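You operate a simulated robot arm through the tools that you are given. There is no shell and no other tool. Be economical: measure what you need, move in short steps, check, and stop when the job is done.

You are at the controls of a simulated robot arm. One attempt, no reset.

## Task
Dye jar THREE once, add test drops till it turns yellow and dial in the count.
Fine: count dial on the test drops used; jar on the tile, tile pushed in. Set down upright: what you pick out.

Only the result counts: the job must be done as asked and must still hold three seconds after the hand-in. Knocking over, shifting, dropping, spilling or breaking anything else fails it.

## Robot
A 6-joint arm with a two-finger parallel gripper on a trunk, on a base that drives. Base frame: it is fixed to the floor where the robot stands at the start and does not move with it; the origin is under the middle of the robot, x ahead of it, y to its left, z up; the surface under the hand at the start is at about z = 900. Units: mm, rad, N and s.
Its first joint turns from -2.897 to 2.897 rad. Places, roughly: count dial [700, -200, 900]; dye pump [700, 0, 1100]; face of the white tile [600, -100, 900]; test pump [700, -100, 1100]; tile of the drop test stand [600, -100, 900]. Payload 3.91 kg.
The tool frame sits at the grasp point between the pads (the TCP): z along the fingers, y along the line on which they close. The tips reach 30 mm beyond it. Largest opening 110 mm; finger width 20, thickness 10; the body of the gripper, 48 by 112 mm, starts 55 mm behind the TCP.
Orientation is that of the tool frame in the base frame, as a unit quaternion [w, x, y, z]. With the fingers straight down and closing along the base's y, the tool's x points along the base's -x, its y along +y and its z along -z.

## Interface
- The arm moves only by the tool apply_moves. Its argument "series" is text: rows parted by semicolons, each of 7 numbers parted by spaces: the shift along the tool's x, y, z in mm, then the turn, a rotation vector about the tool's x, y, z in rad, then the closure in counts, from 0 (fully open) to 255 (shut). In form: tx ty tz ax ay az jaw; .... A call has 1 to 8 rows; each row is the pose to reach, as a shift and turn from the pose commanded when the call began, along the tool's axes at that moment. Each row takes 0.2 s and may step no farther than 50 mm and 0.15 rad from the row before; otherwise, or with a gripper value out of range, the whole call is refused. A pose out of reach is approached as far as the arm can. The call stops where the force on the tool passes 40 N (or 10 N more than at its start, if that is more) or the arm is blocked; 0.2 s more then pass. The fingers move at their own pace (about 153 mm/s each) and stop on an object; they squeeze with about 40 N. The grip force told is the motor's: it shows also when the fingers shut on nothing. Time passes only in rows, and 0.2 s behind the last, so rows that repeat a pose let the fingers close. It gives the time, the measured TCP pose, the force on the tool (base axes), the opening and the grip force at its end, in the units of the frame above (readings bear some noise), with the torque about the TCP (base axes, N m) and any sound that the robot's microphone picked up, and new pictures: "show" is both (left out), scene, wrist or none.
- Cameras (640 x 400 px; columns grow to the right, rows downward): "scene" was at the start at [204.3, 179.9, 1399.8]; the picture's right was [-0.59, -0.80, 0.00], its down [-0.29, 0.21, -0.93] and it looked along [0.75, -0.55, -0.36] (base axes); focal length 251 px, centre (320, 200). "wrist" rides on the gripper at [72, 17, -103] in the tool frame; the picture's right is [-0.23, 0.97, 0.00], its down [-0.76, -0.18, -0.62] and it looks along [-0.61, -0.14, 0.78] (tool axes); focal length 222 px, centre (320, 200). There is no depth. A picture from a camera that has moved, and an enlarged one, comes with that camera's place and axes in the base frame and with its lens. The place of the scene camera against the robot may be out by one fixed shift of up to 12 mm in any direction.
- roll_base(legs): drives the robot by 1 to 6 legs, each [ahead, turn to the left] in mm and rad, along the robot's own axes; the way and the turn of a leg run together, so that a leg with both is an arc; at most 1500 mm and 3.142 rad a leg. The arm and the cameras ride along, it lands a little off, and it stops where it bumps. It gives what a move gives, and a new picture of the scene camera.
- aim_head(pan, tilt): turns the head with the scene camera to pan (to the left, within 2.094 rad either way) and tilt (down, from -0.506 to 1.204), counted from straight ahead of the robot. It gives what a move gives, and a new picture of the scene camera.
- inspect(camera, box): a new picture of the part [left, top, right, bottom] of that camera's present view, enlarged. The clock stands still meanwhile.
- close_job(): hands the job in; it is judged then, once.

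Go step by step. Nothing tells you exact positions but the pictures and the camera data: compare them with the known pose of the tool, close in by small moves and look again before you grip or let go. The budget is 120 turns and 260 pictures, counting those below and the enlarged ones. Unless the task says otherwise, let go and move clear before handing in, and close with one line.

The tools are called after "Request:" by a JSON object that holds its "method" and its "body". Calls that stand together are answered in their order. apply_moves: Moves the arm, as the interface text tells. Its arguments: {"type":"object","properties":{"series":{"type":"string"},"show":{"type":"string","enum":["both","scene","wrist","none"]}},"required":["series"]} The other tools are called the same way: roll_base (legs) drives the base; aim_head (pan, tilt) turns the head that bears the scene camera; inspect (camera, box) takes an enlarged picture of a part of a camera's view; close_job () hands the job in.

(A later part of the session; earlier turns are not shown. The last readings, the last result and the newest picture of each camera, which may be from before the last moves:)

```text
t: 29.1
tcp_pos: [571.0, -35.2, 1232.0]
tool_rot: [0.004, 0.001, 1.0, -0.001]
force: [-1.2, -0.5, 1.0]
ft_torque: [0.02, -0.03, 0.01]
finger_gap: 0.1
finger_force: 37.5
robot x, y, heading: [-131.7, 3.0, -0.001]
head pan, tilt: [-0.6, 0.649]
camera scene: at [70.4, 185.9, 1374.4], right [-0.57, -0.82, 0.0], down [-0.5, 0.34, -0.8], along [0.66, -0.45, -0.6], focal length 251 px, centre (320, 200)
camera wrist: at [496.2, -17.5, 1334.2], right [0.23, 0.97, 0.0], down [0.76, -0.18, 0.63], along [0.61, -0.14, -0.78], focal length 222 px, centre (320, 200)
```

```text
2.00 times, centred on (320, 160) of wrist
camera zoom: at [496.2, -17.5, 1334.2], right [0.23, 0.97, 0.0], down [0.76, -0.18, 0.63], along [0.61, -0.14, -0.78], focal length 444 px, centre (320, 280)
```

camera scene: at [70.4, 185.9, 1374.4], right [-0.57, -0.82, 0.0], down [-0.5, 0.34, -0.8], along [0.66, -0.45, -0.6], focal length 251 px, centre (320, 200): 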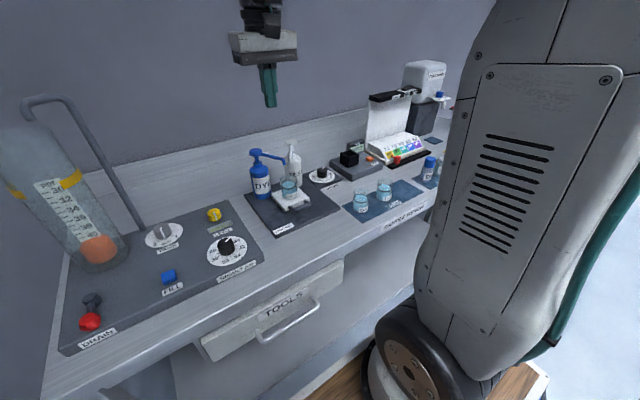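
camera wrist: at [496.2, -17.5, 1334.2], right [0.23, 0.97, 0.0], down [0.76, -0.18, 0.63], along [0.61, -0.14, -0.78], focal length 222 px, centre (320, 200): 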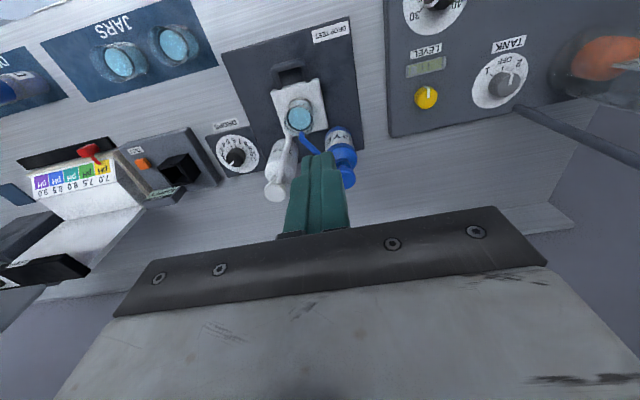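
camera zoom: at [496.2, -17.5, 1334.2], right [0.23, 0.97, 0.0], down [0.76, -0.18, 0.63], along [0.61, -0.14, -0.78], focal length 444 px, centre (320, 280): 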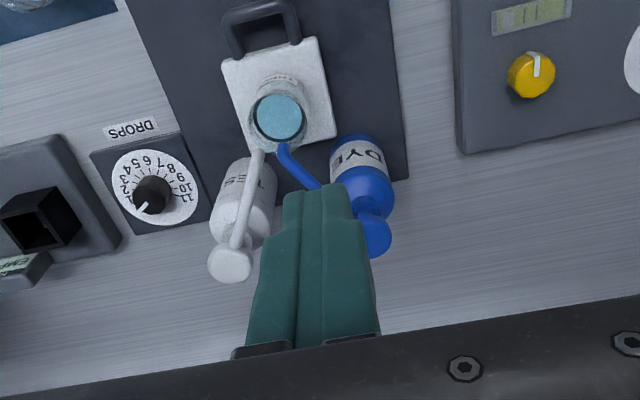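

Triangulating from two wrist views, the pump heads are: dye ≈(687,-22,1051), test ≈(686,-132,1051). I'll go above the dye head and check in the scene view.

Request:
{"method": "apply_moves", "body": {"series": "-40 5 0 0 0 0 255; -80 10 20 0 0 0 255; -116 13 50 0 0 0 255; -116 13 90 0 0 0 255; -116 13 120 0 0 0 255"}}

Request:
{"method": "inspect", "body": {"camera": "scene", "box": [220, 110, 340, 240]}}

```text
t: 30.3
tcp_pos: [685.6, -22.4, 1113.4]
tool_rot: [0.002, 0.001, 1.0, 0.001]
force: [-0.7, -0.7, -0.2]
ft_torque: [0.0, 0.01, 0.0]
finger_gap: 0.4
finger_force: 37.8
robot x, y, heading: [-128.6, 3.2, -0.003]
head pan, tilt: [-0.6, 0.649]
camera scene: at [70.6, 186.0, 1374.3], right [-0.57, -0.82, 0.0], down [-0.5, 0.34, -0.8], along [0.66, -0.45, -0.6], focal length 251 px, centre (320, 200)
camera wrist: at [611.3, -5.3, 1215.1], right [0.23, 0.97, 0.0], down [0.76, -0.18, 0.63], along [0.61, -0.14, -0.78], focal length 222 px, centre (320, 200)
```

scene: 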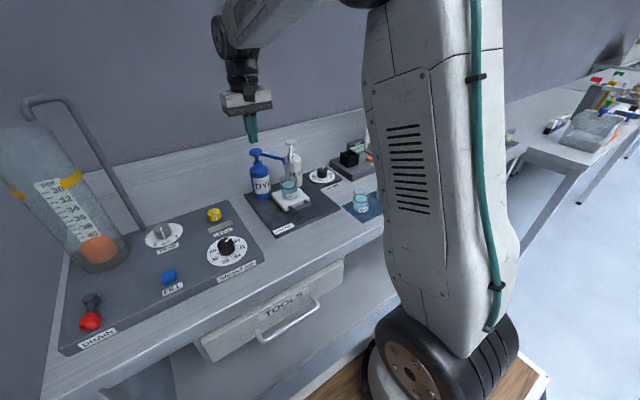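
wrist: 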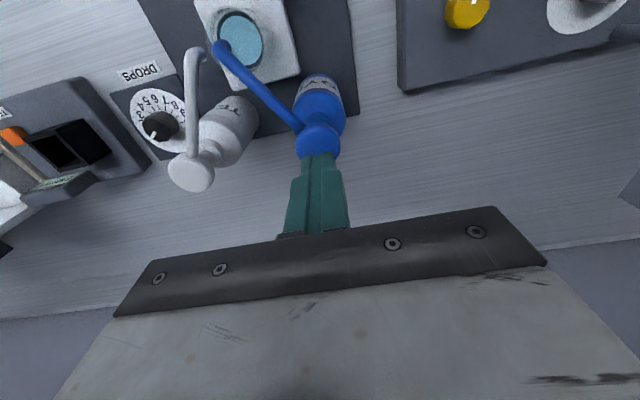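

```text
3.08 times, centred on (280, 175) of scene
camera zoom: at [70.6, 186.0, 1374.3], right [-0.57, -0.82, 0.0], down [-0.5, 0.34, -0.8], along [0.66, -0.45, -0.6], focal length 771 px, centre (443, 277)
```

zoom: 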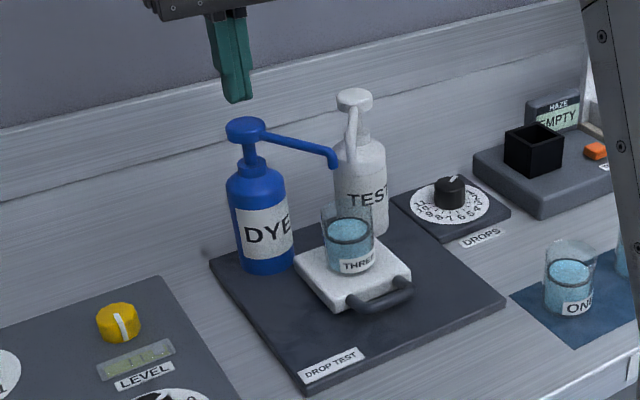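

Tips are nearly over the dye head; a small correction, then lower gradually to contact.

Request:
{"method": "apply_moves", "body": {"series": "2 -2 15 0 0 0 255; 2 -2 24 0 0 0 255; 2 -2 28 0 0 0 255; 2 -2 28 0 0 0 255"}}

Request:
{"method": "inspect", "body": {"camera": "scene", "box": [230, 120, 310, 210]}}

```text
t: 31.3
tcp_pos: [683.0, -24.5, 1086.1]
tool_rot: [0.004, 0.001, 1.0, 0.0]
force: [-0.4, 0.7, 3.5]
ft_torque: [-0.01, 0.03, 0.0]
finger_gap: 0.0
finger_force: 37.6
robot x, y, heading: [-129.2, -0.3, -0.0]
head pan, tilt: [-0.6, 0.649]
camera scene: at [70.7, 186.0, 1374.3], right [-0.57, -0.82, 0.0], down [-0.5, 0.34, -0.8], along [0.66, -0.45, -0.6], focal length 251 px, centre (320, 200)
camera wrist: at [609.4, -7.2, 1188.2], right [0.23, 0.97, 0.0], down [0.76, -0.18, 0.63], along [0.61, -0.14, -0.78], focal length 222 px, centre (320, 200)
```

scene: 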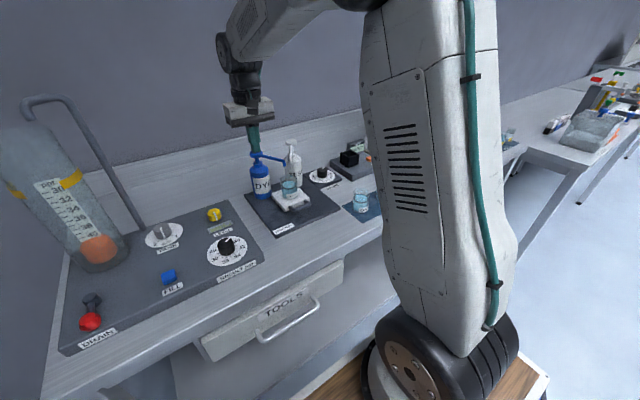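
wrist: 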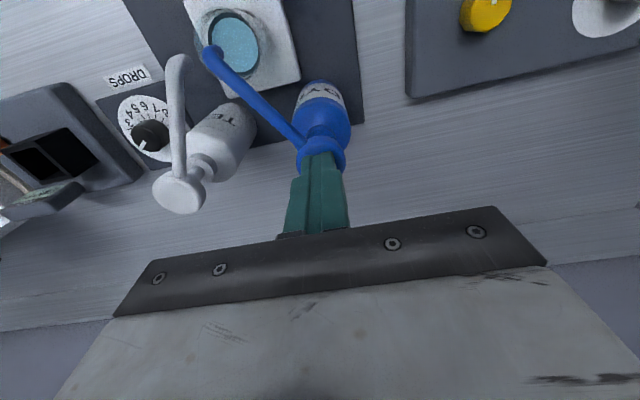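

```text
4.44 times, centred on (270, 165) of scene
camera zoom: at [70.7, 186.0, 1374.3], right [-0.57, -0.82, 0.0], down [-0.5, 0.34, -0.8], along [0.66, -0.45, -0.6], focal length 1114 px, centre (542, 356)
```

zoom: 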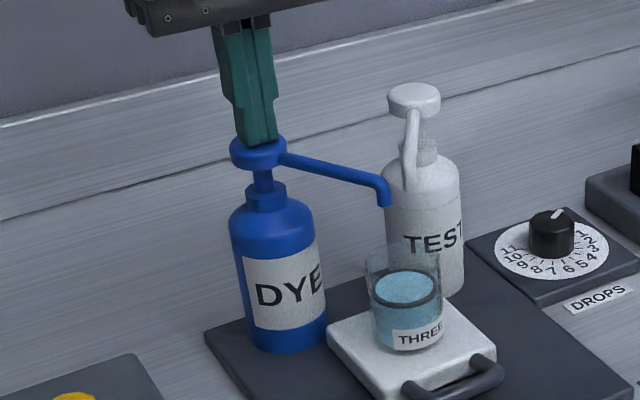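

In contact with the dye head (3.5 N). Pressing down now.

Request:
{"method": "apply_moves", "body": {"series": "0 0 4 0 0 0 255; 0 0 8 0 0 0 255; 0 0 12 0 0 0 255; 0 0 12 0 0 0 255"}}

Request:
{"method": "inspect", "body": {"camera": "scene", "box": [230, 120, 310, 210]}}

```text
t: 32.2
tcp_pos: [683.5, -24.2, 1078.1]
tool_rot: [0.006, 0.001, 1.0, 0.0]
force: [-8.9, -1.0, 20.9]
ft_torque: [-0.03, 0.42, 0.03]
finger_gap: 0.0
finger_force: 37.6
robot x, y, heading: [-129.7, 0.5, -0.001]
head pan, tilt: [-0.6, 0.649]
stopped in row 4: the force on the tool passed its limit at 41 N (the readings are from after the stop); the commanded pose is now the measured one
camera scene: at [69.5, 185.9, 1374.5], right [-0.57, -0.82, 0.0], down [-0.5, 0.34, -0.8], along [0.66, -0.45, -0.6], focal length 251 px, centre (320, 200)
camera wrist: at [608.6, -7.1, 1180.5], right [0.23, 0.97, 0.0], down [0.75, -0.18, 0.63], along [0.62, -0.14, -0.77], focal length 222 px, centre (320, 200)
```

scene: 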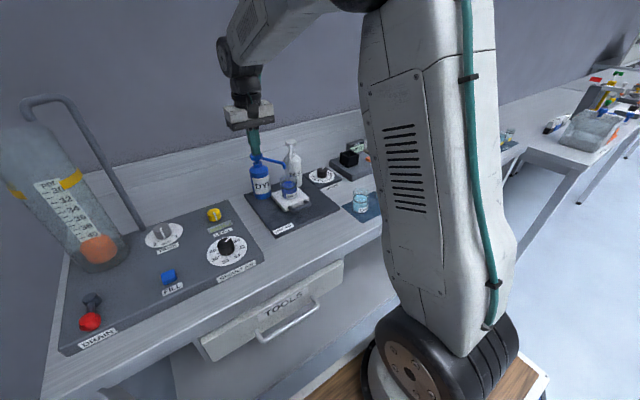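
wrist: 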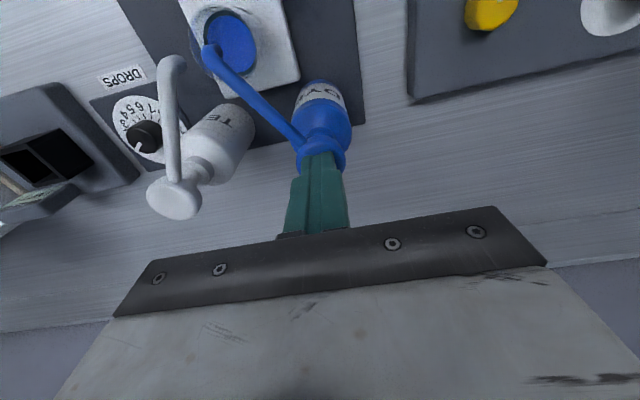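

```text
4.44 times, centred on (270, 165) of scene
camera zoom: at [69.5, 185.9, 1374.5], right [-0.57, -0.82, 0.0], down [-0.5, 0.34, -0.8], along [0.66, -0.45, -0.6], focal length 1114 px, centre (542, 356)
```

zoom: 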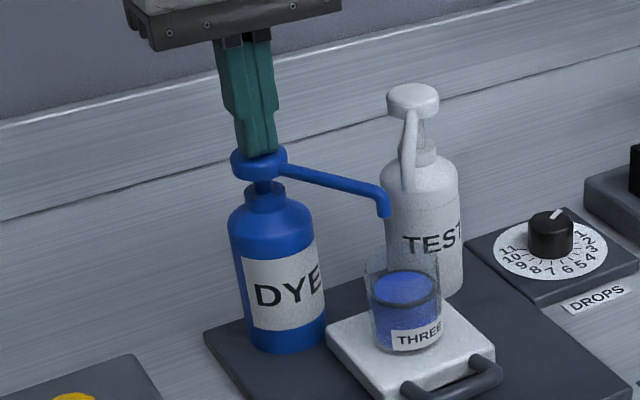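

The jar turned deep blue: dyed once. Rising and moving over to the test pump head.

Request:
{"method": "apply_moves", "body": {"series": "0 0 -30 0 0 0 255; 0 -30 -50 0 0 0 255; 0 -75 -50 0 0 0 255; 0 -110 -50 0 0 0 255; 0 -110 -30 0 0 0 255; 0 -110 -20 0 0 0 255"}}

Request:
{"method": "inspect", "body": {"camera": "scene", "box": [230, 110, 330, 210]}}

```text
t: 33.6
tcp_pos: [683.5, -133.7, 1097.2]
tool_rot: [0.005, 0.001, 1.0, 0.0]
force: [-0.9, 0.5, 0.3]
ft_torque: [0.0, 0.01, 0.02]
finger_gap: 0.2
finger_force: 37.8
robot x, y, heading: [-131.5, 0.2, -0.003]
head pan, tilt: [-0.6, 0.649]
camera scene: at [70.8, 185.9, 1374.3], right [-0.57, -0.82, 0.0], down [-0.5, 0.34, -0.8], along [0.66, -0.45, -0.6], focal length 251 px, centre (320, 200)
camera wrist: at [609.1, -116.6, 1198.1], right [0.23, 0.97, 0.0], down [0.75, -0.18, 0.63], along [0.62, -0.14, -0.78], focal length 222 px, centre (320, 200)
```

scene: 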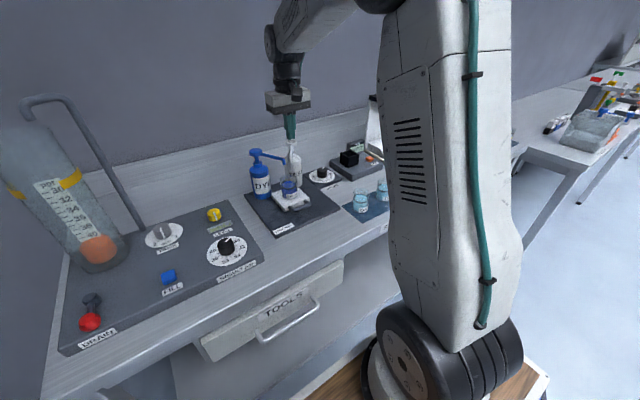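
wrist: 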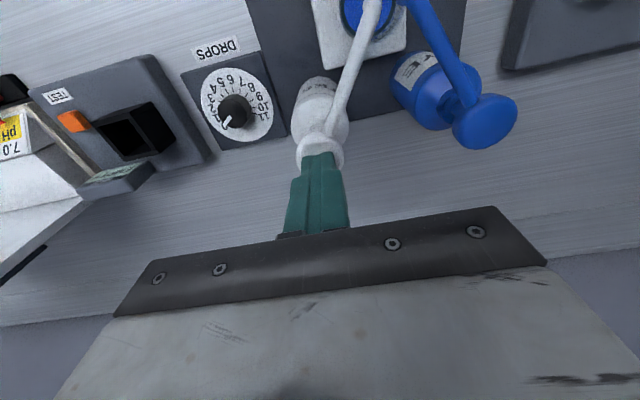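

```text
4.00 times, centred on (280, 160) of scene
camera zoom: at [70.8, 185.9, 1374.3], right [-0.57, -0.82, 0.0], down [-0.5, 0.34, -0.8], along [0.66, -0.45, -0.6], focal length 1003 px, centre (480, 360)
```

zoom: 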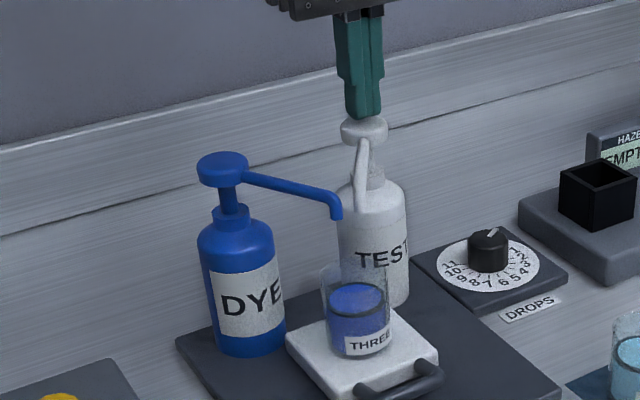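

Aligned above the test pump head. One press, then look.

Request:
{"method": "apply_moves", "body": {"series": "0 0 10 0 0 0 255; 0 0 15 0 0 0 255; 0 0 18 0 0 0 255; 0 0 20 0 0 0 255; 0 0 20 0 0 0 255", "show": "wrist"}}

Request:
{"method": "inspect", "body": {"camera": "scene", "box": [230, 110, 330, 210]}}

```text
t: 34.8
tcp_pos: [684.3, -134.4, 1078.3]
tool_rot: [0.007, 0.001, 1.0, 0.0]
force: [-1.9, 2.7, 28.4]
ft_torque: [0.12, 0.22, 0.07]
finger_gap: 0.0
finger_force: 37.8
robot x, y, heading: [-132.9, 1.5, 0.002]
head pan, tilt: [-0.6, 0.649]
camera wrist: at [609.3, -116.9, 1180.0], right [0.23, 0.97, 0.0], down [0.75, -0.18, 0.63], along [0.62, -0.14, -0.77], focal length 222 px, centre (320, 200)
```

wrist: 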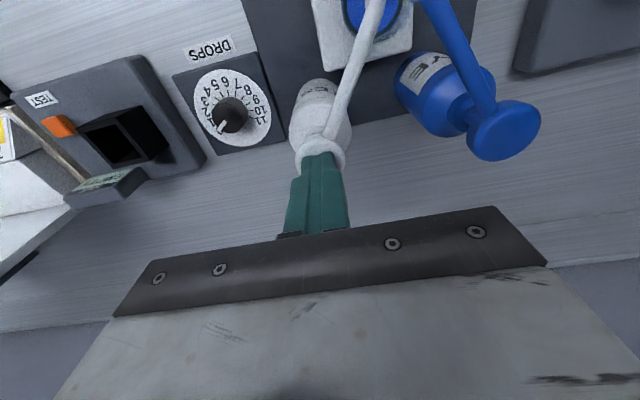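

```text
4.00 times, centred on (280, 160) of scene
camera zoom: at [69.8, 186.2, 1374.4], right [-0.57, -0.82, 0.0], down [-0.5, 0.34, -0.8], along [0.66, -0.45, -0.6], focal length 1003 px, centre (480, 360)
```

zoom: 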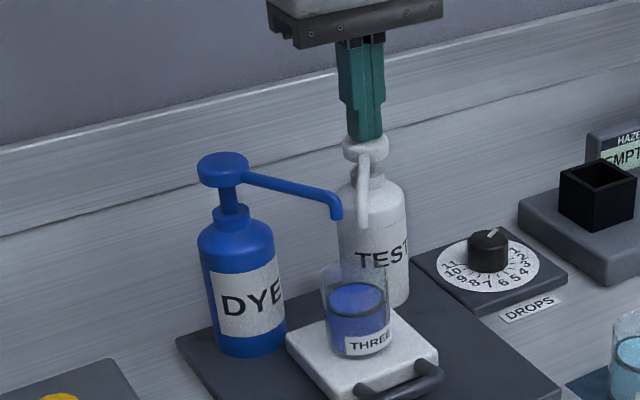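

No visible change and it may not be bottomed yet; I'll push this same press slightly further before releasing.

Request:
{"method": "apply_moves", "body": {"series": "0 0 2 0 0 0 255; 0 0 4 0 0 0 255; 0 0 6 0 0 0 255", "show": "none"}}

Request:
{"method": "inspect", "body": {"camera": "scene", "box": [260, 130, 310, 210]}}

```text
t: 35.3
tcp_pos: [685.3, -133.7, 1079.3]
tool_rot: [0.009, 0.001, 1.0, -0.001]
force: [-7.7, 1.4, 22.6]
ft_torque: [0.05, 0.44, -0.04]
finger_gap: 0.0
finger_force: 37.9
robot x, y, heading: [-129.6, -0.5, -0.003]
head pan, tilt: [-0.6, 0.649]
stopped in row 2: the force on the tool passed its limit at 42 N (the readings are from after the stop); the commanded pose is now the measured one
```

```text
5.00 times, centred on (285, 170) of scene
camera zoom: at [69.5, 186.2, 1374.5], right [-0.57, -0.82, 0.0], down [-0.5, 0.34, -0.8], along [0.66, -0.45, -0.6], focal length 1253 px, centre (495, 350)
```

zoom: 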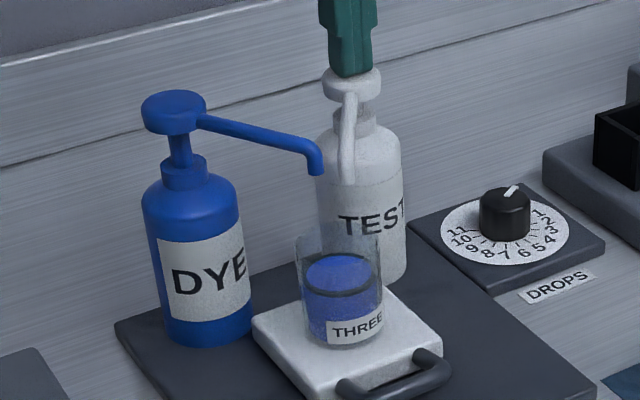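

It's bottomed out, so that's drop 1. I'll release, check colour, then repeat presses one at a time.

Request:
{"method": "apply_moves", "body": {"series": "0 0 -8 0 0 0 255; 0 0 -17 0 0 0 255; 0 0 -17 0 0 0 255; 0 0 -17 0 0 0 255", "show": "none"}}

Request:
{"method": "inspect", "body": {"camera": "scene", "box": [260, 130, 310, 210]}}

```text
t: 36.3
tcp_pos: [685.7, -133.6, 1092.3]
tool_rot: [0.007, 0.001, 1.0, -0.001]
force: [-0.4, 0.6, 0.2]
ft_torque: [0.0, 0.0, -0.01]
finger_gap: 0.0
finger_force: 37.7
robot x, y, heading: [-132.2, -0.6, 0.0]
head pan, tilt: [-0.6, 0.649]
```

```text
5.00 times, centred on (285, 170) of scene
camera zoom: at [70.9, 185.9, 1374.3], right [-0.57, -0.82, 0.0], down [-0.5, 0.34, -0.8], along [0.66, -0.45, -0.6], focal length 1253 px, centre (495, 350)
```

zoom: 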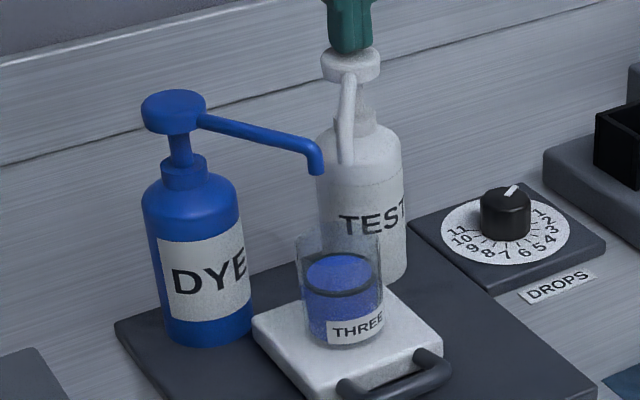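

Free and still blue. Drop 2: a press and release in one call, to the same depth as before.

Request:
{"method": "apply_moves", "body": {"series": "0 0 8 0 0 0 255; 0 0 13 0 0 0 255; 0 0 15 0 0 0 255; 0 0 15 0 0 0 255; 0 0 7 0 0 0 255; 0 0 -2 0 0 0 255; 0 0 -2 0 0 0 255", "show": "none"}}

Request:
{"method": "inspect", "body": {"camera": "scene", "box": [260, 130, 310, 210]}}

```text
t: 37.9
tcp_pos: [685.3, -133.6, 1094.1]
tool_rot: [0.008, 0.001, 1.0, -0.001]
force: [-0.5, -0.1, -0.6]
ft_torque: [-0.01, -0.04, -0.02]
finger_gap: 0.1
finger_force: 37.6
robot x, y, heading: [-129.2, -2.1, -0.003]
head pan, tilt: [-0.6, 0.649]
```

```text
5.00 times, centred on (285, 170) of scene
camera zoom: at [70.8, 186.0, 1374.3], right [-0.57, -0.82, 0.0], down [-0.5, 0.34, -0.8], along [0.66, -0.45, -0.6], focal length 1253 px, centre (495, 350)
```

zoom: 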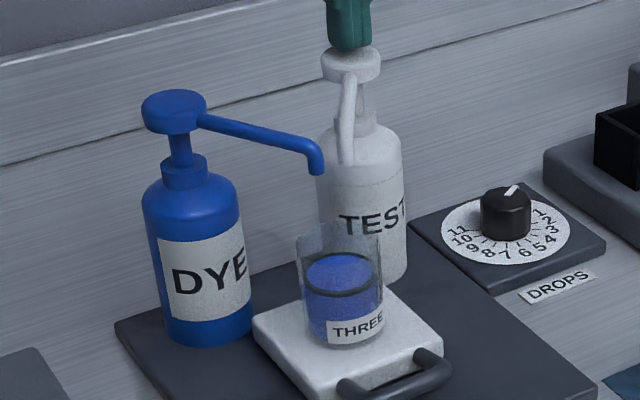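

Still blue after drop 2. Drop 3: press with a check at the bottom.

Request:
{"method": "apply_moves", "body": {"series": "0 0 10 0 0 0 255; 0 0 15 0 0 0 255; 0 0 17 0 0 0 255; 0 0 17 0 0 0 255", "show": "none"}}

Request:
{"method": "inspect", "body": {"camera": "scene", "box": [260, 130, 310, 210]}}

```text
t: 38.9
tcp_pos: [685.4, -133.6, 1079.5]
tool_rot: [0.009, 0.001, 1.0, -0.002]
force: [0.2, -1.5, 18.2]
ft_torque: [-0.05, 0.18, 0.03]
finger_gap: 0.0
finger_force: 37.7
robot x, y, heading: [-131.9, -0.9, -0.002]
head pan, tilt: [-0.6, 0.649]
```

```text
5.00 times, centred on (285, 170) of scene
camera zoom: at [70.2, 185.9, 1374.4], right [-0.57, -0.82, 0.0], down [-0.5, 0.34, -0.8], along [0.66, -0.45, -0.6], focal length 1253 px, centre (495, 350)
```

zoom: 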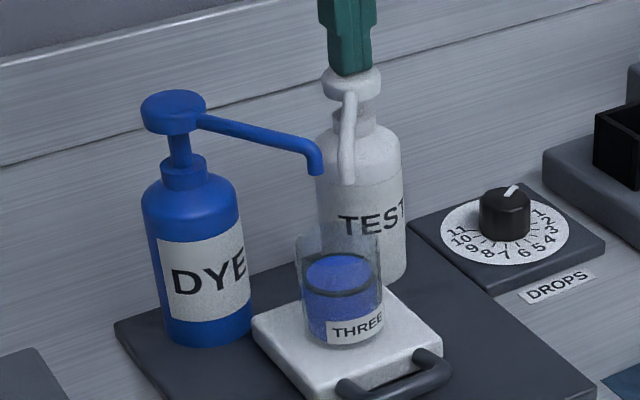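

Force is 18 N, a bit lower; I'll push 1.5 mm further in this same press to confirm the hard stop.

Request:
{"method": "apply_moves", "body": {"series": "0 0 1.5 0 0 0 255; 0 0 1.5 0 0 0 255", "show": "none"}}

Request:
{"method": "inspect", "body": {"camera": "scene", "box": [260, 130, 310, 210]}}

```text
t: 39.5
tcp_pos: [684.7, -134.9, 1078.5]
tool_rot: [0.01, 0.0, 1.0, -0.001]
force: [5.5, -1.2, 32.4]
ft_torque: [-0.04, 0.08, -0.05]
finger_gap: 0.0
finger_force: 37.7
robot x, y, heading: [-134.1, 1.4, -0.004]
head pan, tilt: [-0.6, 0.649]
```

```text
5.00 times, centred on (285, 170) of scene
camera zoom: at [70.0, 186.1, 1374.4], right [-0.57, -0.82, 0.0], down [-0.5, 0.34, -0.8], along [0.66, -0.45, -0.6], focal length 1253 px, centre (495, 350)
```

zoom: 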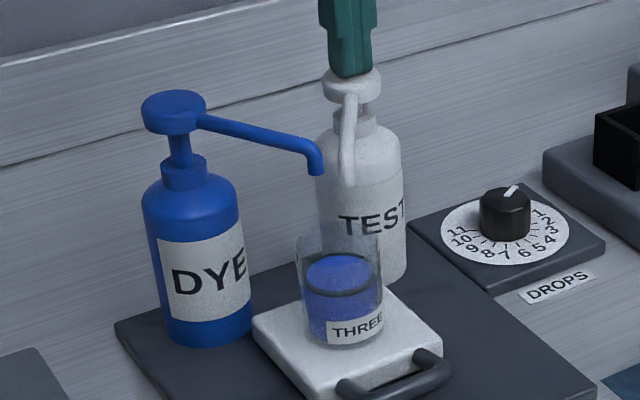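

Hard stop confirmed; drop 3 counted. Release, then drop 4.

Request:
{"method": "apply_moves", "body": {"series": "0 0 -9 0 0 0 255; 0 0 -18.5 0 0 0 255; 0 0 -18.5 0 0 0 255; 0 0 -18.5 0 0 0 255", "show": "none"}}

Request:
{"method": "inspect", "body": {"camera": "scene", "box": [260, 130, 310, 210]}}

Request:
{"method": "apply_moves", "body": {"series": "0 0 10 0 0 0 255; 0 0 15 0 0 0 255; 0 0 18 0 0 0 255; 0 0 18 0 0 0 255", "show": "none"}}

Request:
{"method": "inspect", "body": {"camera": "scene", "box": [260, 130, 310, 210]}}

```text
t: 40.5
tcp_pos: [686.2, -133.9, 1095.0]
tool_rot: [0.008, 0.001, 1.0, -0.001]
force: [-1.0, -0.6, 0.9]
ft_torque: [0.03, -0.01, 0.01]
finger_gap: 0.0
finger_force: 37.4
robot x, y, heading: [-132.1, -2.8, -0.004]
head pan, tilt: [-0.6, 0.649]
```

```text
5.00 times, centred on (285, 170) of scene
camera zoom: at [70.8, 185.9, 1374.3], right [-0.57, -0.82, 0.0], down [-0.5, 0.34, -0.8], along [0.66, -0.45, -0.6], focal length 1253 px, centre (495, 350)
```

zoom: 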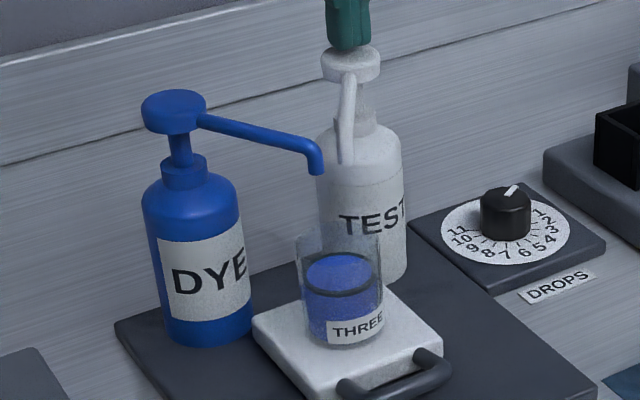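

```text
t: 41.5
tcp_pos: [684.5, -134.5, 1080.1]
tool_rot: [0.01, 0.001, 1.0, -0.001]
force: [4.5, -2.1, 20.0]
ft_torque: [-0.06, 0.02, -0.02]
finger_gap: 0.2
finger_force: 37.5
robot x, y, heading: [-127.8, -2.2, -0.0]
head pan, tilt: [-0.6, 0.649]
```

```text
5.00 times, centred on (285, 170) of scene
camera zoom: at [70.4, 186.0, 1374.4], right [-0.57, -0.82, 0.0], down [-0.5, 0.34, -0.8], along [0.66, -0.45, -0.6], focal length 1253 px, centre (495, 350)
```

zoom: 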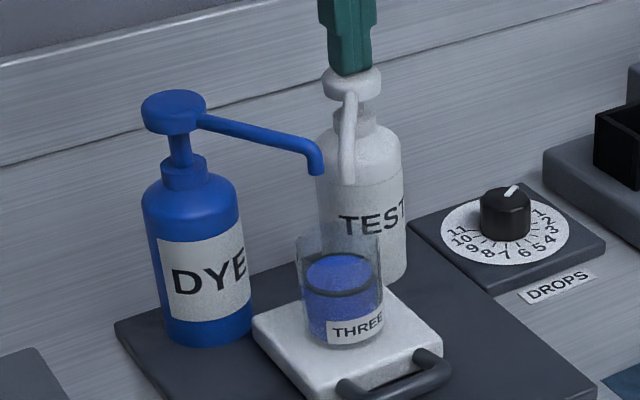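

Drop 4: still blue. From here one call does release plus next press; drop 5.

Request:
{"method": "apply_moves", "body": {"series": "0 0 -9 0 0 0 255; 0 0 -18 0 0 0 255; 0 0 -18 0 0 0 255; 0 0 -18 0 0 0 255; 0 0 -8 0 0 0 255; 0 0 -3 0 0 0 255; 0 0 0.5 0 0 0 255; 0 0 0.5 0 0 0 255", "show": "none"}}

Request:
{"method": "inspect", "body": {"camera": "scene", "box": [260, 130, 310, 210]}}

```text
t: 43.3
tcp_pos: [685.4, -134.5, 1079.3]
tool_rot: [0.01, 0.001, 1.0, 0.0]
force: [0.1, -1.5, 28.7]
ft_torque: [-0.06, 0.28, 0.01]
finger_gap: 0.0
finger_force: 37.7
robot x, y, heading: [-128.6, 0.2, 0.005]
head pan, tilt: [-0.6, 0.649]
```

```text
5.00 times, centred on (285, 170) of scene
camera zoom: at [69.9, 186.0, 1374.5], right [-0.57, -0.82, 0.0], down [-0.5, 0.34, -0.8], along [0.66, -0.45, -0.6], focal length 1253 px, centre (495, 350)
```

zoom: 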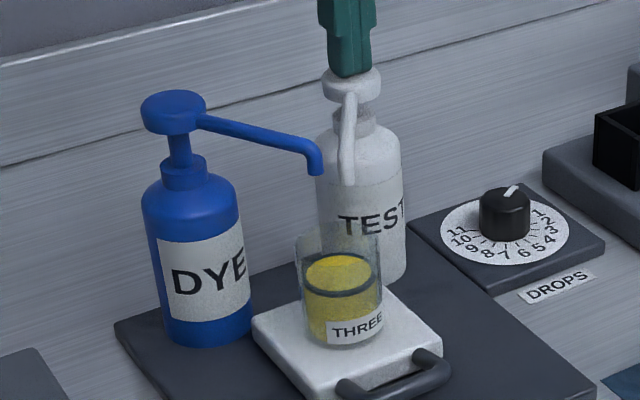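

Yellow after exactly 5 drops. I'll release the pump, rise, and move to view the dial (knob about (667,-231)).

Request:
{"method": "apply_moves", "body": {"series": "0 0 -18 0 0 0 255; 0 0 -60 0 0.02 0 255; 30 -30 -80 0 0.02 0 255; 50 -65 -80 0 0.02 0 255; 60 -97 -60 0 0.02 0 200; 60 -97 -20 0 0.02 0 150; 60 -97 10 0 0.02 0 110"}}

Request:
{"method": "inspect", "body": {"camera": "wrist", "box": [220, 80, 420, 210]}}

Request:
{"method": "inspect", "body": {"camera": "scene", "box": [250, 110, 350, 210]}}

```text
t: 44.9
tcp_pos: [624.5, -229.9, 1067.1]
tool_rot: [-0.002, 0.001, 1.0, -0.001]
force: [0.7, -0.9, 0.0]
ft_torque: [0.0, -0.05, 0.01]
finger_gap: 62.6
finger_force: 0.1
robot x, y, heading: [-129.9, 3.2, -0.001]
head pan, tilt: [-0.6, 0.649]
camera scene: at [70.6, 185.9, 1374.3], right [-0.57, -0.82, 0.0], down [-0.5, 0.34, -0.8], along [0.66, -0.45, -0.6], focal length 251 px, centre (320, 200)
camera wrist: at [552.5, -212.9, 1169.0], right [0.23, 0.97, 0.0], down [0.76, -0.18, 0.62], along [0.6, -0.14, -0.78], focal length 222 px, centre (320, 200)
```

scene: 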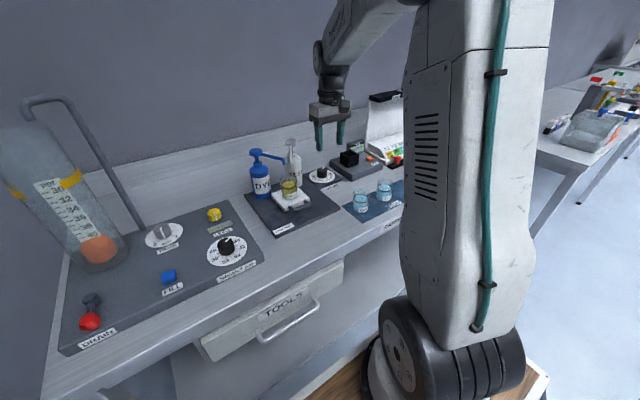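
wrist: 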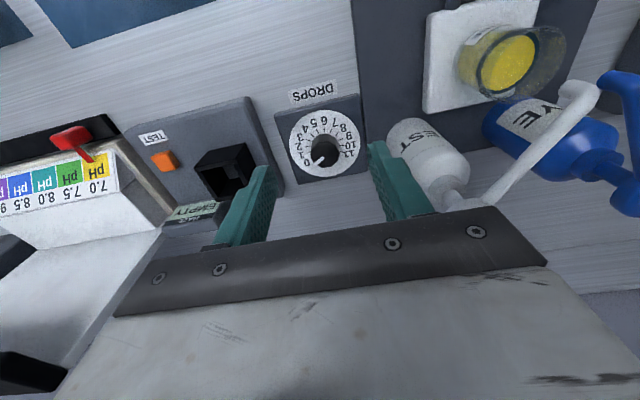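

```text
3.08 times, centred on (320, 145) of wrist
camera zoom: at [552.5, -212.9, 1169.0], right [0.23, 0.97, 0.0], down [0.76, -0.18, 0.62], along [0.6, -0.14, -0.78], focal length 684 px, centre (320, 369)
```

zoom: 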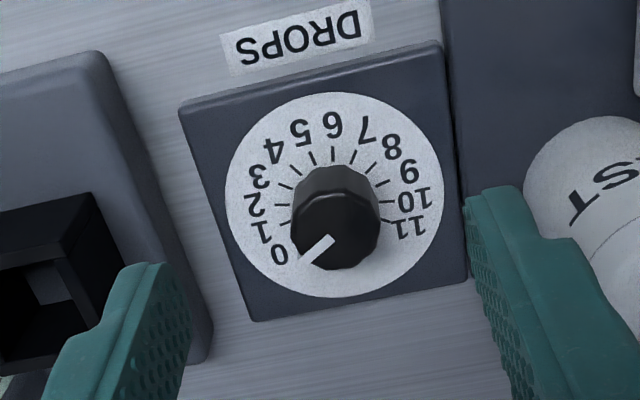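

```text
4.00 times, centred on (300, 160) of scene
camera zoom: at [70.6, 185.9, 1374.3], right [-0.57, -0.82, 0.0], down [-0.5, 0.34, -0.8], along [0.66, -0.45, -0.6], focal length 1003 px, centre (400, 360)
```

zoom: 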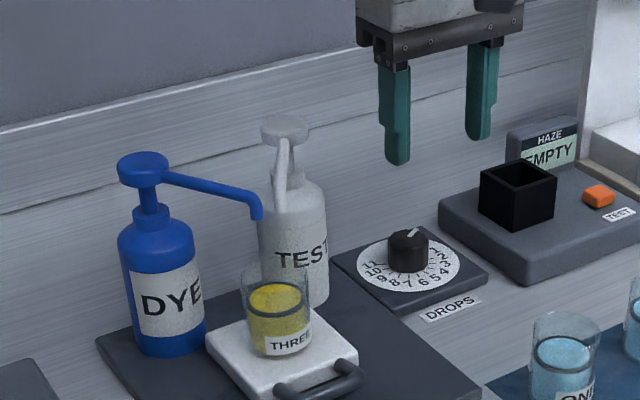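

Knob axis ≈(665.5,-233), top ≈z 944, dial at 0, steps ≈22.5° each. I'll pre-rotate the wrist by −1.6 rad above it so the turn swings the camera away from the pump.

Request:
{"method": "apply_moves", "body": {"series": "-5 0 0 0 0 -0.14 110; -10 -1 0 0 0 -0.28 110; -16 -1 0 0 0 -0.42 110; -22 -2 0 0 0 -0.56 110; -28 -2 0 0 0 -0.7 110; -33 -3 0 0 0 -0.84 110; -38 -3 0 0 0 -0.98 110; -41 -3 0 0 0 -1.12 110", "show": "none"}}

Request:
{"method": "apply_moves", "body": {"series": "0 0 0 0 0 -0.12 110; 0 0 0 0 0 -0.24 110; 0 0 20 0 0 -0.36 110; 0 0 40 0 0 -0.48 110; 0 0 60 0 0 -0.48 110"}}

Request:
{"method": "inspect", "body": {"camera": "scene", "box": [270, 110, 370, 210]}}

```text
t: 46.7
tcp_pos: [666.3, -234.6, 1067.5]
tool_rot: [-0.002, -0.531, 0.847, -0.001]
force: [-0.4, -0.4, -0.3]
ft_torque: [0.0, -0.07, 0.01]
finger_gap: 62.8
finger_force: 0.0
robot x, y, heading: [-127.5, 1.8, -0.001]
head pan, tilt: [-0.6, 0.649]
```

```text
t: 47.9
tcp_pos: [666.7, -235.1, 1006.0]
tool_rot: [0.002, 0.717, -0.697, 0.0]
force: [-0.2, 0.3, 0.6]
ft_torque: [0.02, -0.01, 0.02]
finger_gap: 62.7
finger_force: 0.1
robot x, y, heading: [-129.2, -1.4, -0.006]
head pan, tilt: [-0.6, 0.649]
camera scene: at [70.7, 185.9, 1374.3], right [-0.57, -0.82, 0.0], down [-0.5, 0.34, -0.8], along [0.66, -0.45, -0.6], focal length 251 px, centre (320, 200)
camera wrist: at [651.0, -308.9, 1108.3], right [-0.98, 0.2, 0.0], down [0.16, 0.77, 0.62], along [0.12, 0.61, -0.78], focal length 222 px, centre (320, 200)
```

scene: 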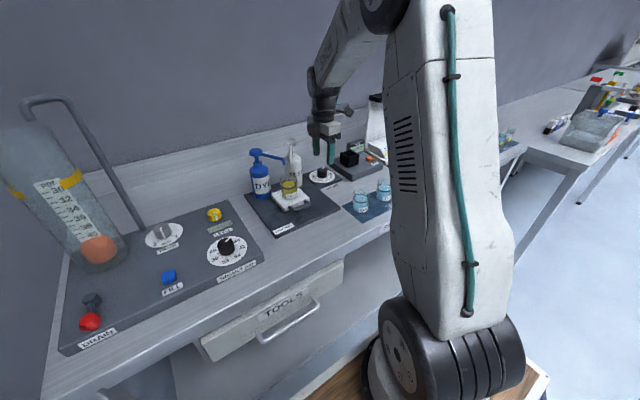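
wrist: 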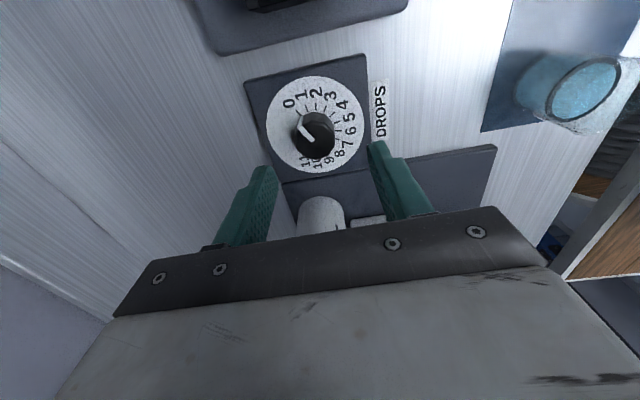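

```text
4.00 times, centred on (320, 160) of scene
camera zoom: at [70.7, 185.9, 1374.3], right [-0.57, -0.82, 0.0], down [-0.5, 0.34, -0.8], along [0.66, -0.45, -0.6], focal length 1003 px, centre (320, 360)
```

zoom: 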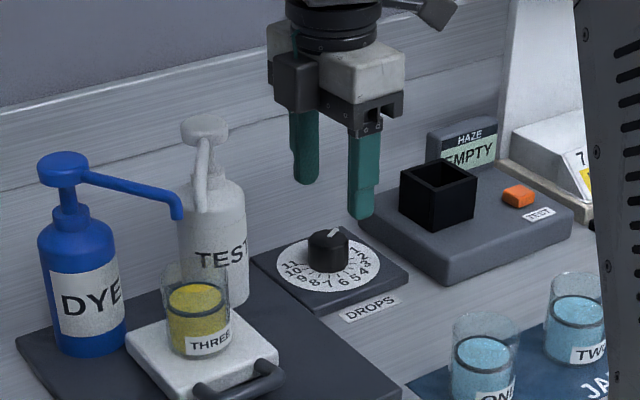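

Dial face is visible; height/offset ambiguity of a few mm remains. Zooming in before going lower.

Request:
{"method": "apply_moves", "body": {"series": "0 0 15 0 0 0 110; 0 0 30 0 0 0 110; 0 0 30 0 0 0 110", "show": "none"}}

Request:
{"method": "inspect", "body": {"camera": "wrist", "box": [220, 80, 420, 220]}}

Request:
{"method": "inspect", "body": {"camera": "scene", "box": [290, 130, 350, 200]}}

```text
t: 48.7
tcp_pos: [666.4, -236.0, 975.8]
tool_rot: [0.002, 0.716, -0.698, 0.0]
force: [-1.4, 0.2, 0.0]
ft_torque: [-0.02, -0.01, 0.02]
finger_gap: 62.3
finger_force: 0.0
robot x, y, heading: [-131.3, -0.8, -0.002]
head pan, tilt: [-0.6, 0.649]
```

```text
2.86 times, centred on (320, 150) of wrist
camera zoom: at [650.4, -308.8, 1078.8], right [-0.98, 0.2, 0.0], down [0.16, 0.77, 0.62], along [0.12, 0.61, -0.78], focal length 635 px, centre (320, 343)
```

zoom: 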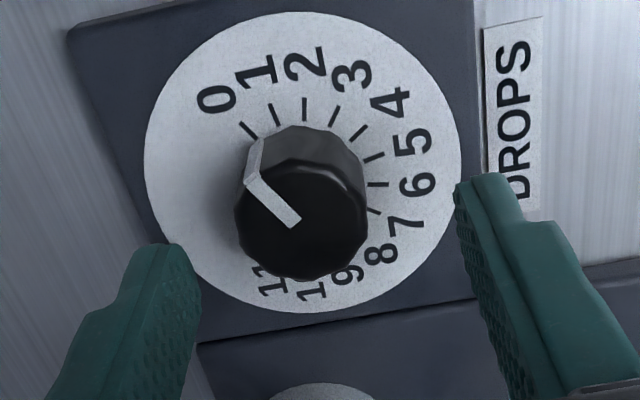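

```text
5.71 times, centred on (320, 165) of scene
camera zoom: at [70.8, 185.9, 1374.3], right [-0.57, -0.82, 0.0], down [-0.5, 0.34, -0.8], along [0.66, -0.45, -0.6], focal length 1432 px, centre (320, 400)
```

zoom: 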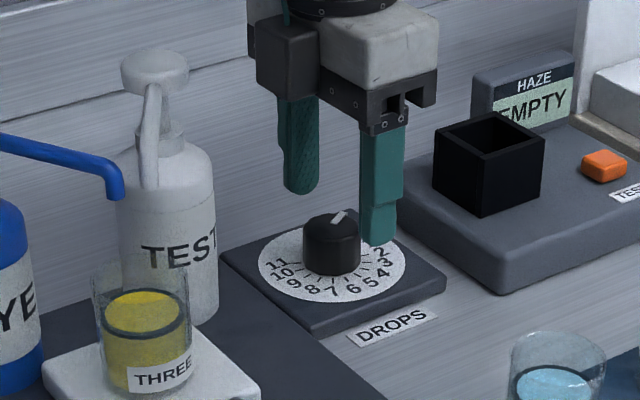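

The lateral cues agree on knob axis ≈(671,-234); I'll shift there and lower around the knob.

Request:
{"method": "apply_moves", "body": {"series": "-2 -4.6 5 0 0 0 110; -2 -4.6 15 0 0 0 110; -2 -4.6 24 0 0 0 110; -2 -4.6 28 0 0 0 110"}}

Request:
{"method": "inspect", "body": {"camera": "scene", "box": [290, 130, 350, 200]}}

```text
t: 49.7
tcp_pos: [672.0, -231.5, 948.8]
tool_rot: [0.002, 0.717, -0.697, 0.0]
force: [0.8, 0.3, 0.7]
ft_torque: [-0.01, 0.02, 0.01]
finger_gap: 62.5
finger_force: 0.1
robot x, y, heading: [-132.3, 1.5, -0.005]
head pan, tilt: [-0.6, 0.649]
camera scene: at [70.8, 185.9, 1374.3], right [-0.57, -0.82, 0.0], down [-0.5, 0.34, -0.8], along [0.66, -0.45, -0.6], focal length 251 px, centre (320, 200)
camera wrist: at [655.0, -306.0, 1050.4], right [-0.98, 0.2, 0.0], down [0.16, 0.77, 0.62], along [0.12, 0.61, -0.78], focal length 222 px, centre (320, 200)
```

scene: 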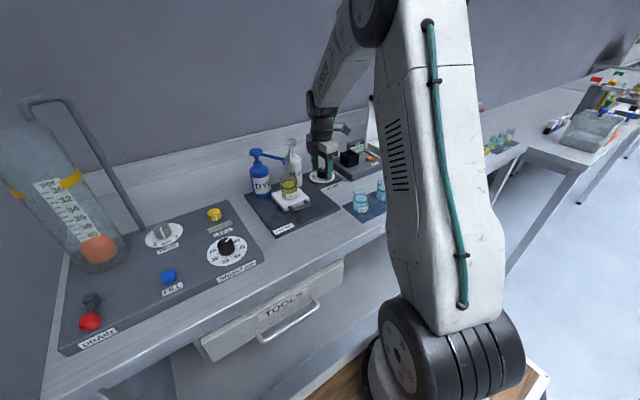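
wrist: 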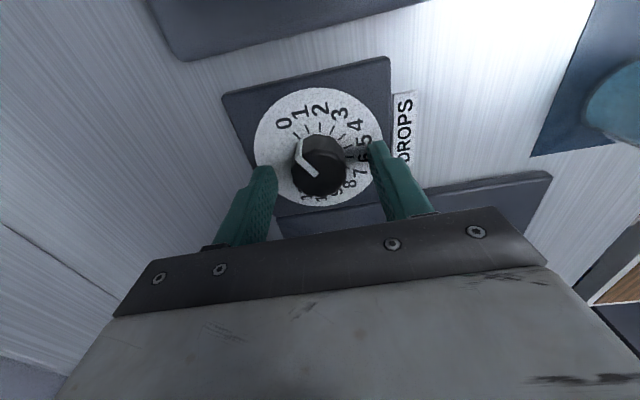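

```text
5.71 times, centred on (320, 165) of scene
camera zoom: at [70.8, 185.9, 1374.3], right [-0.57, -0.82, 0.0], down [-0.5, 0.34, -0.8], along [0.66, -0.45, -0.6], focal length 1432 px, centre (320, 400)
```

zoom: 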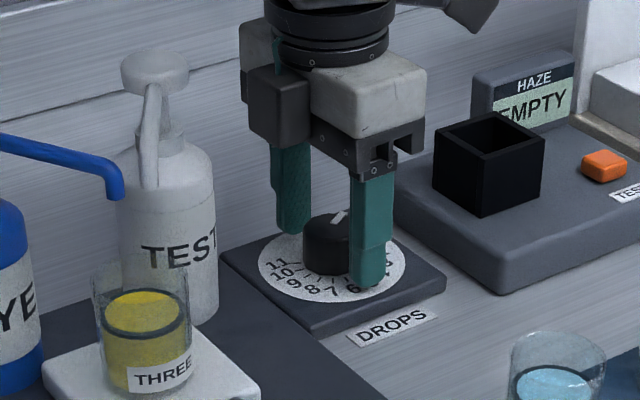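

Well centred (perhaps 2 mm off in y). I'll shift that and close on the knob.

Request:
{"method": "apply_moves", "body": {"series": "2 0 1 0 0 0 150; 2 0 1 0 0 0 180; 2 0 1 0 0 0 255; 2 0 1 0 0 0 255"}}

```text
t: 50.7
tcp_pos: [671.4, -234.8, 947.8]
tool_rot: [0.003, 0.717, -0.697, -0.002]
force: [0.2, 0.0, -0.7]
ft_torque: [0.21, -0.33, -0.02]
finger_gap: 33.6
finger_force: 45.0
robot x, y, heading: [-129.5, 2.9, -0.006]
head pan, tilt: [-0.6, 0.649]
camera scene: at [70.9, 185.9, 1374.3], right [-0.57, -0.82, 0.0], down [-0.5, 0.34, -0.8], along [0.66, -0.45, -0.6], focal length 251 px, centre (320, 200)
camera wrist: at [655.2, -307.6, 1049.3], right [-0.98, 0.2, 0.0], down [0.16, 0.77, 0.62], along [0.12, 0.61, -0.78], focal length 222 px, centre (320, 200)
```

scene: 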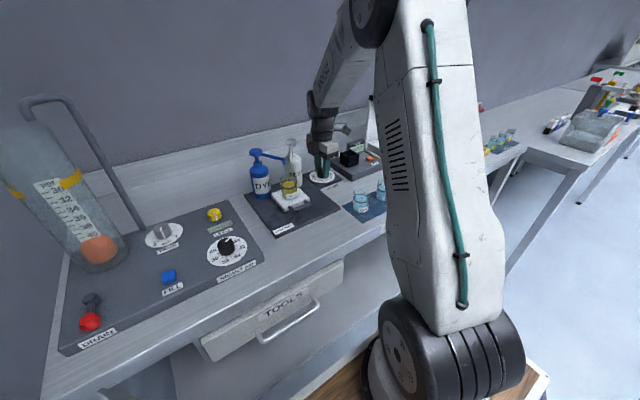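
wrist: 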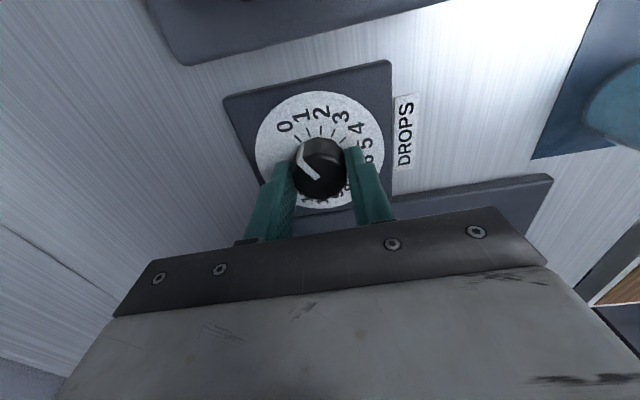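

Knob gripped with little side force. Turning clockwise (from above) the first 1.1 rad.

Request:
{"method": "apply_moves", "body": {"series": "0 0 0 0 0 0.14 255; 0 0 0 0 0 0.28 255; 0 0 0 0 0 0.42 255; 0 0 0 0 0 0.56 255; 0 0 0 0 0 0.7 255; 0 0 0 0 0 0.84 255; 0 0 0 0 0 0.98 255; 0 0 0 0 0 1.1 255"}}

Request:
{"method": "inspect", "body": {"camera": "wrist", "box": [220, 80, 420, 220]}}

```text
t: 52.5
tcp_pos: [670.8, -234.1, 947.6]
tool_rot: [-0.002, -0.246, 0.969, 0.0]
force: [18.8, -10.1, -6.0]
ft_torque: [-0.3, -0.21, 0.01]
finger_gap: 33.6
finger_force: 45.0
robot x, y, heading: [-135.3, -2.4, 0.003]
head pan, tilt: [-0.6, 0.649]
camera scene: at [71.9, 185.3, 1374.2], right [-0.57, -0.82, 0.0], down [-0.5, 0.34, -0.8], along [0.66, -0.45, -0.61], focal length 251 px, centre (320, 200)
camera wrist: at [598.5, -254.4, 1049.4], right [-0.26, 0.96, 0.0], down [0.76, 0.21, 0.62], along [0.6, 0.16, -0.78], focal length 222 px, centre (320, 200)
```

scene: 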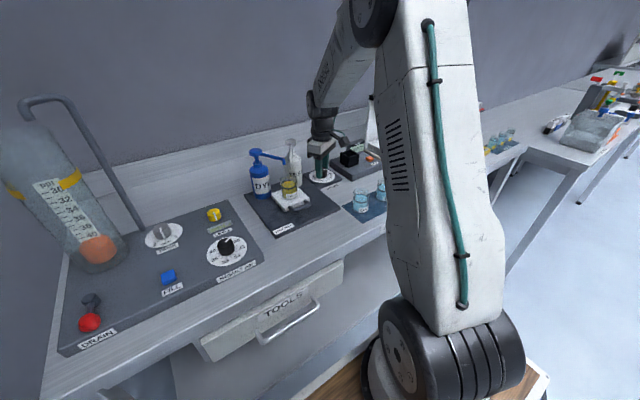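
wrist: 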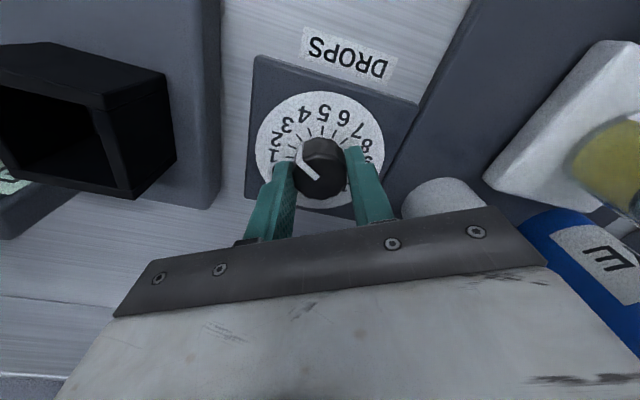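

```text
2.86 times, centred on (320, 150) of wrist
camera zoom: at [598.5, -254.4, 1049.4], right [-0.26, 0.96, 0.0], down [0.76, 0.21, 0.62], along [0.6, 0.16, -0.78], focal length 635 px, centre (320, 343)
```

zoom: 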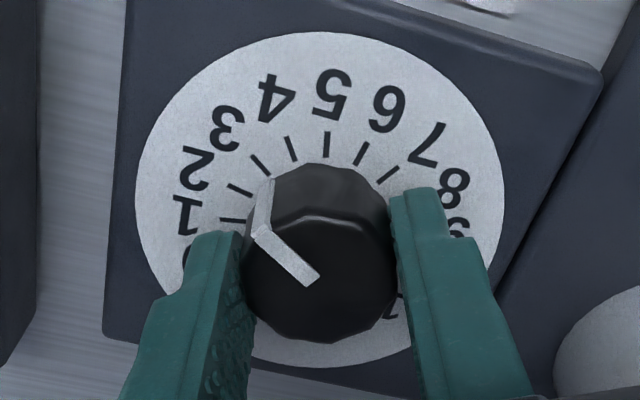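

The pointer has moved to near 3 as expected. I'll relieve the side load slightly and turn the remaining 0.86 rad.

Request:
{"method": "apply_moves", "body": {"series": "-0.8 -1.5 0 0 0 0.14 255; -0.8 -1.5 0 0 0 0.28 255; -0.8 -1.5 0 0 0 0.42 255; -0.8 -1.5 0 0 0 0.56 255; -0.8 -1.5 0 0 0 0.7 255; -0.8 -1.5 0 0 0 0.82 255; -0.8 -1.5 0 0 0 0.863 255; -0.8 -1.5 0 0 0 0.863 255"}}

Request:
{"method": "inspect", "body": {"camera": "wrist", "box": [220, 80, 420, 220]}}

```text
t: 54.3
tcp_pos: [670.1, -234.9, 947.7]
tool_rot: [-0.003, 0.182, 0.983, -0.001]
force: [-10.7, 1.9, -0.1]
ft_torque: [0.42, 0.5, 0.01]
finger_gap: 33.2
finger_force: 44.5
robot x, y, heading: [-130.5, -0.0, 0.0]
head pan, tilt: [-0.6, 0.649]
camera scene: at [70.4, 185.9, 1374.4], right [-0.57, -0.82, 0.0], down [-0.5, 0.34, -0.8], along [0.66, -0.45, -0.6], focal length 251 px, centre (320, 200)
camera wrist: at [608.9, -193.4, 1049.5], right [0.56, 0.83, 0.0], down [0.65, -0.44, 0.62], along [0.51, -0.35, -0.78], focal length 222 px, centre (320, 200)
```

scene: 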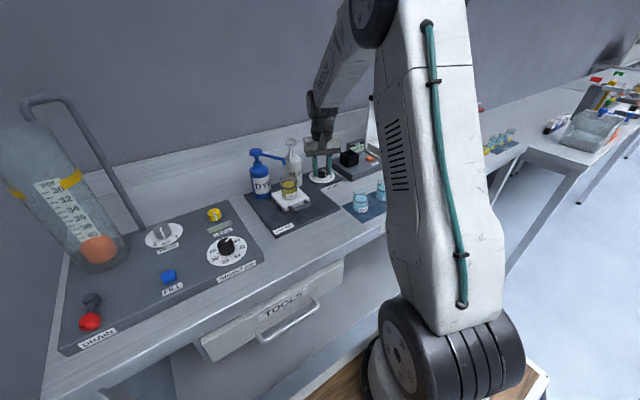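
wrist: 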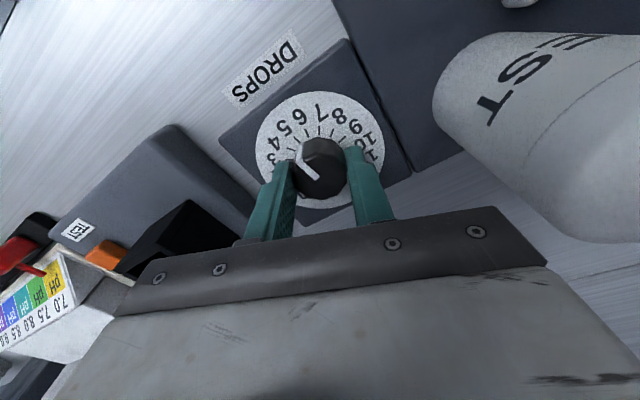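

```text
2.86 times, centred on (320, 150) of wrist
camera zoom: at [608.9, -193.4, 1049.5], right [0.56, 0.83, 0.0], down [0.65, -0.44, 0.62], along [0.51, -0.35, -0.78], focal length 635 px, centre (320, 343)
```

zoom: 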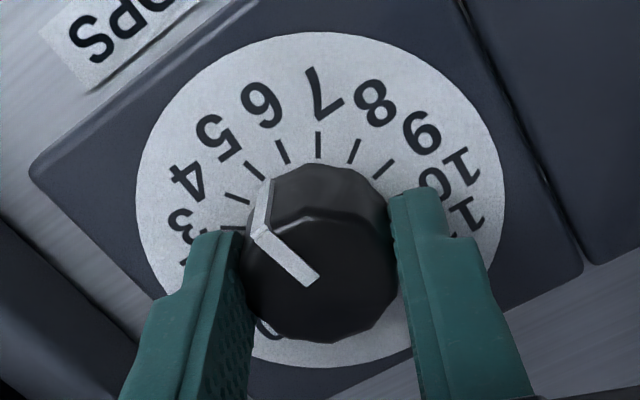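

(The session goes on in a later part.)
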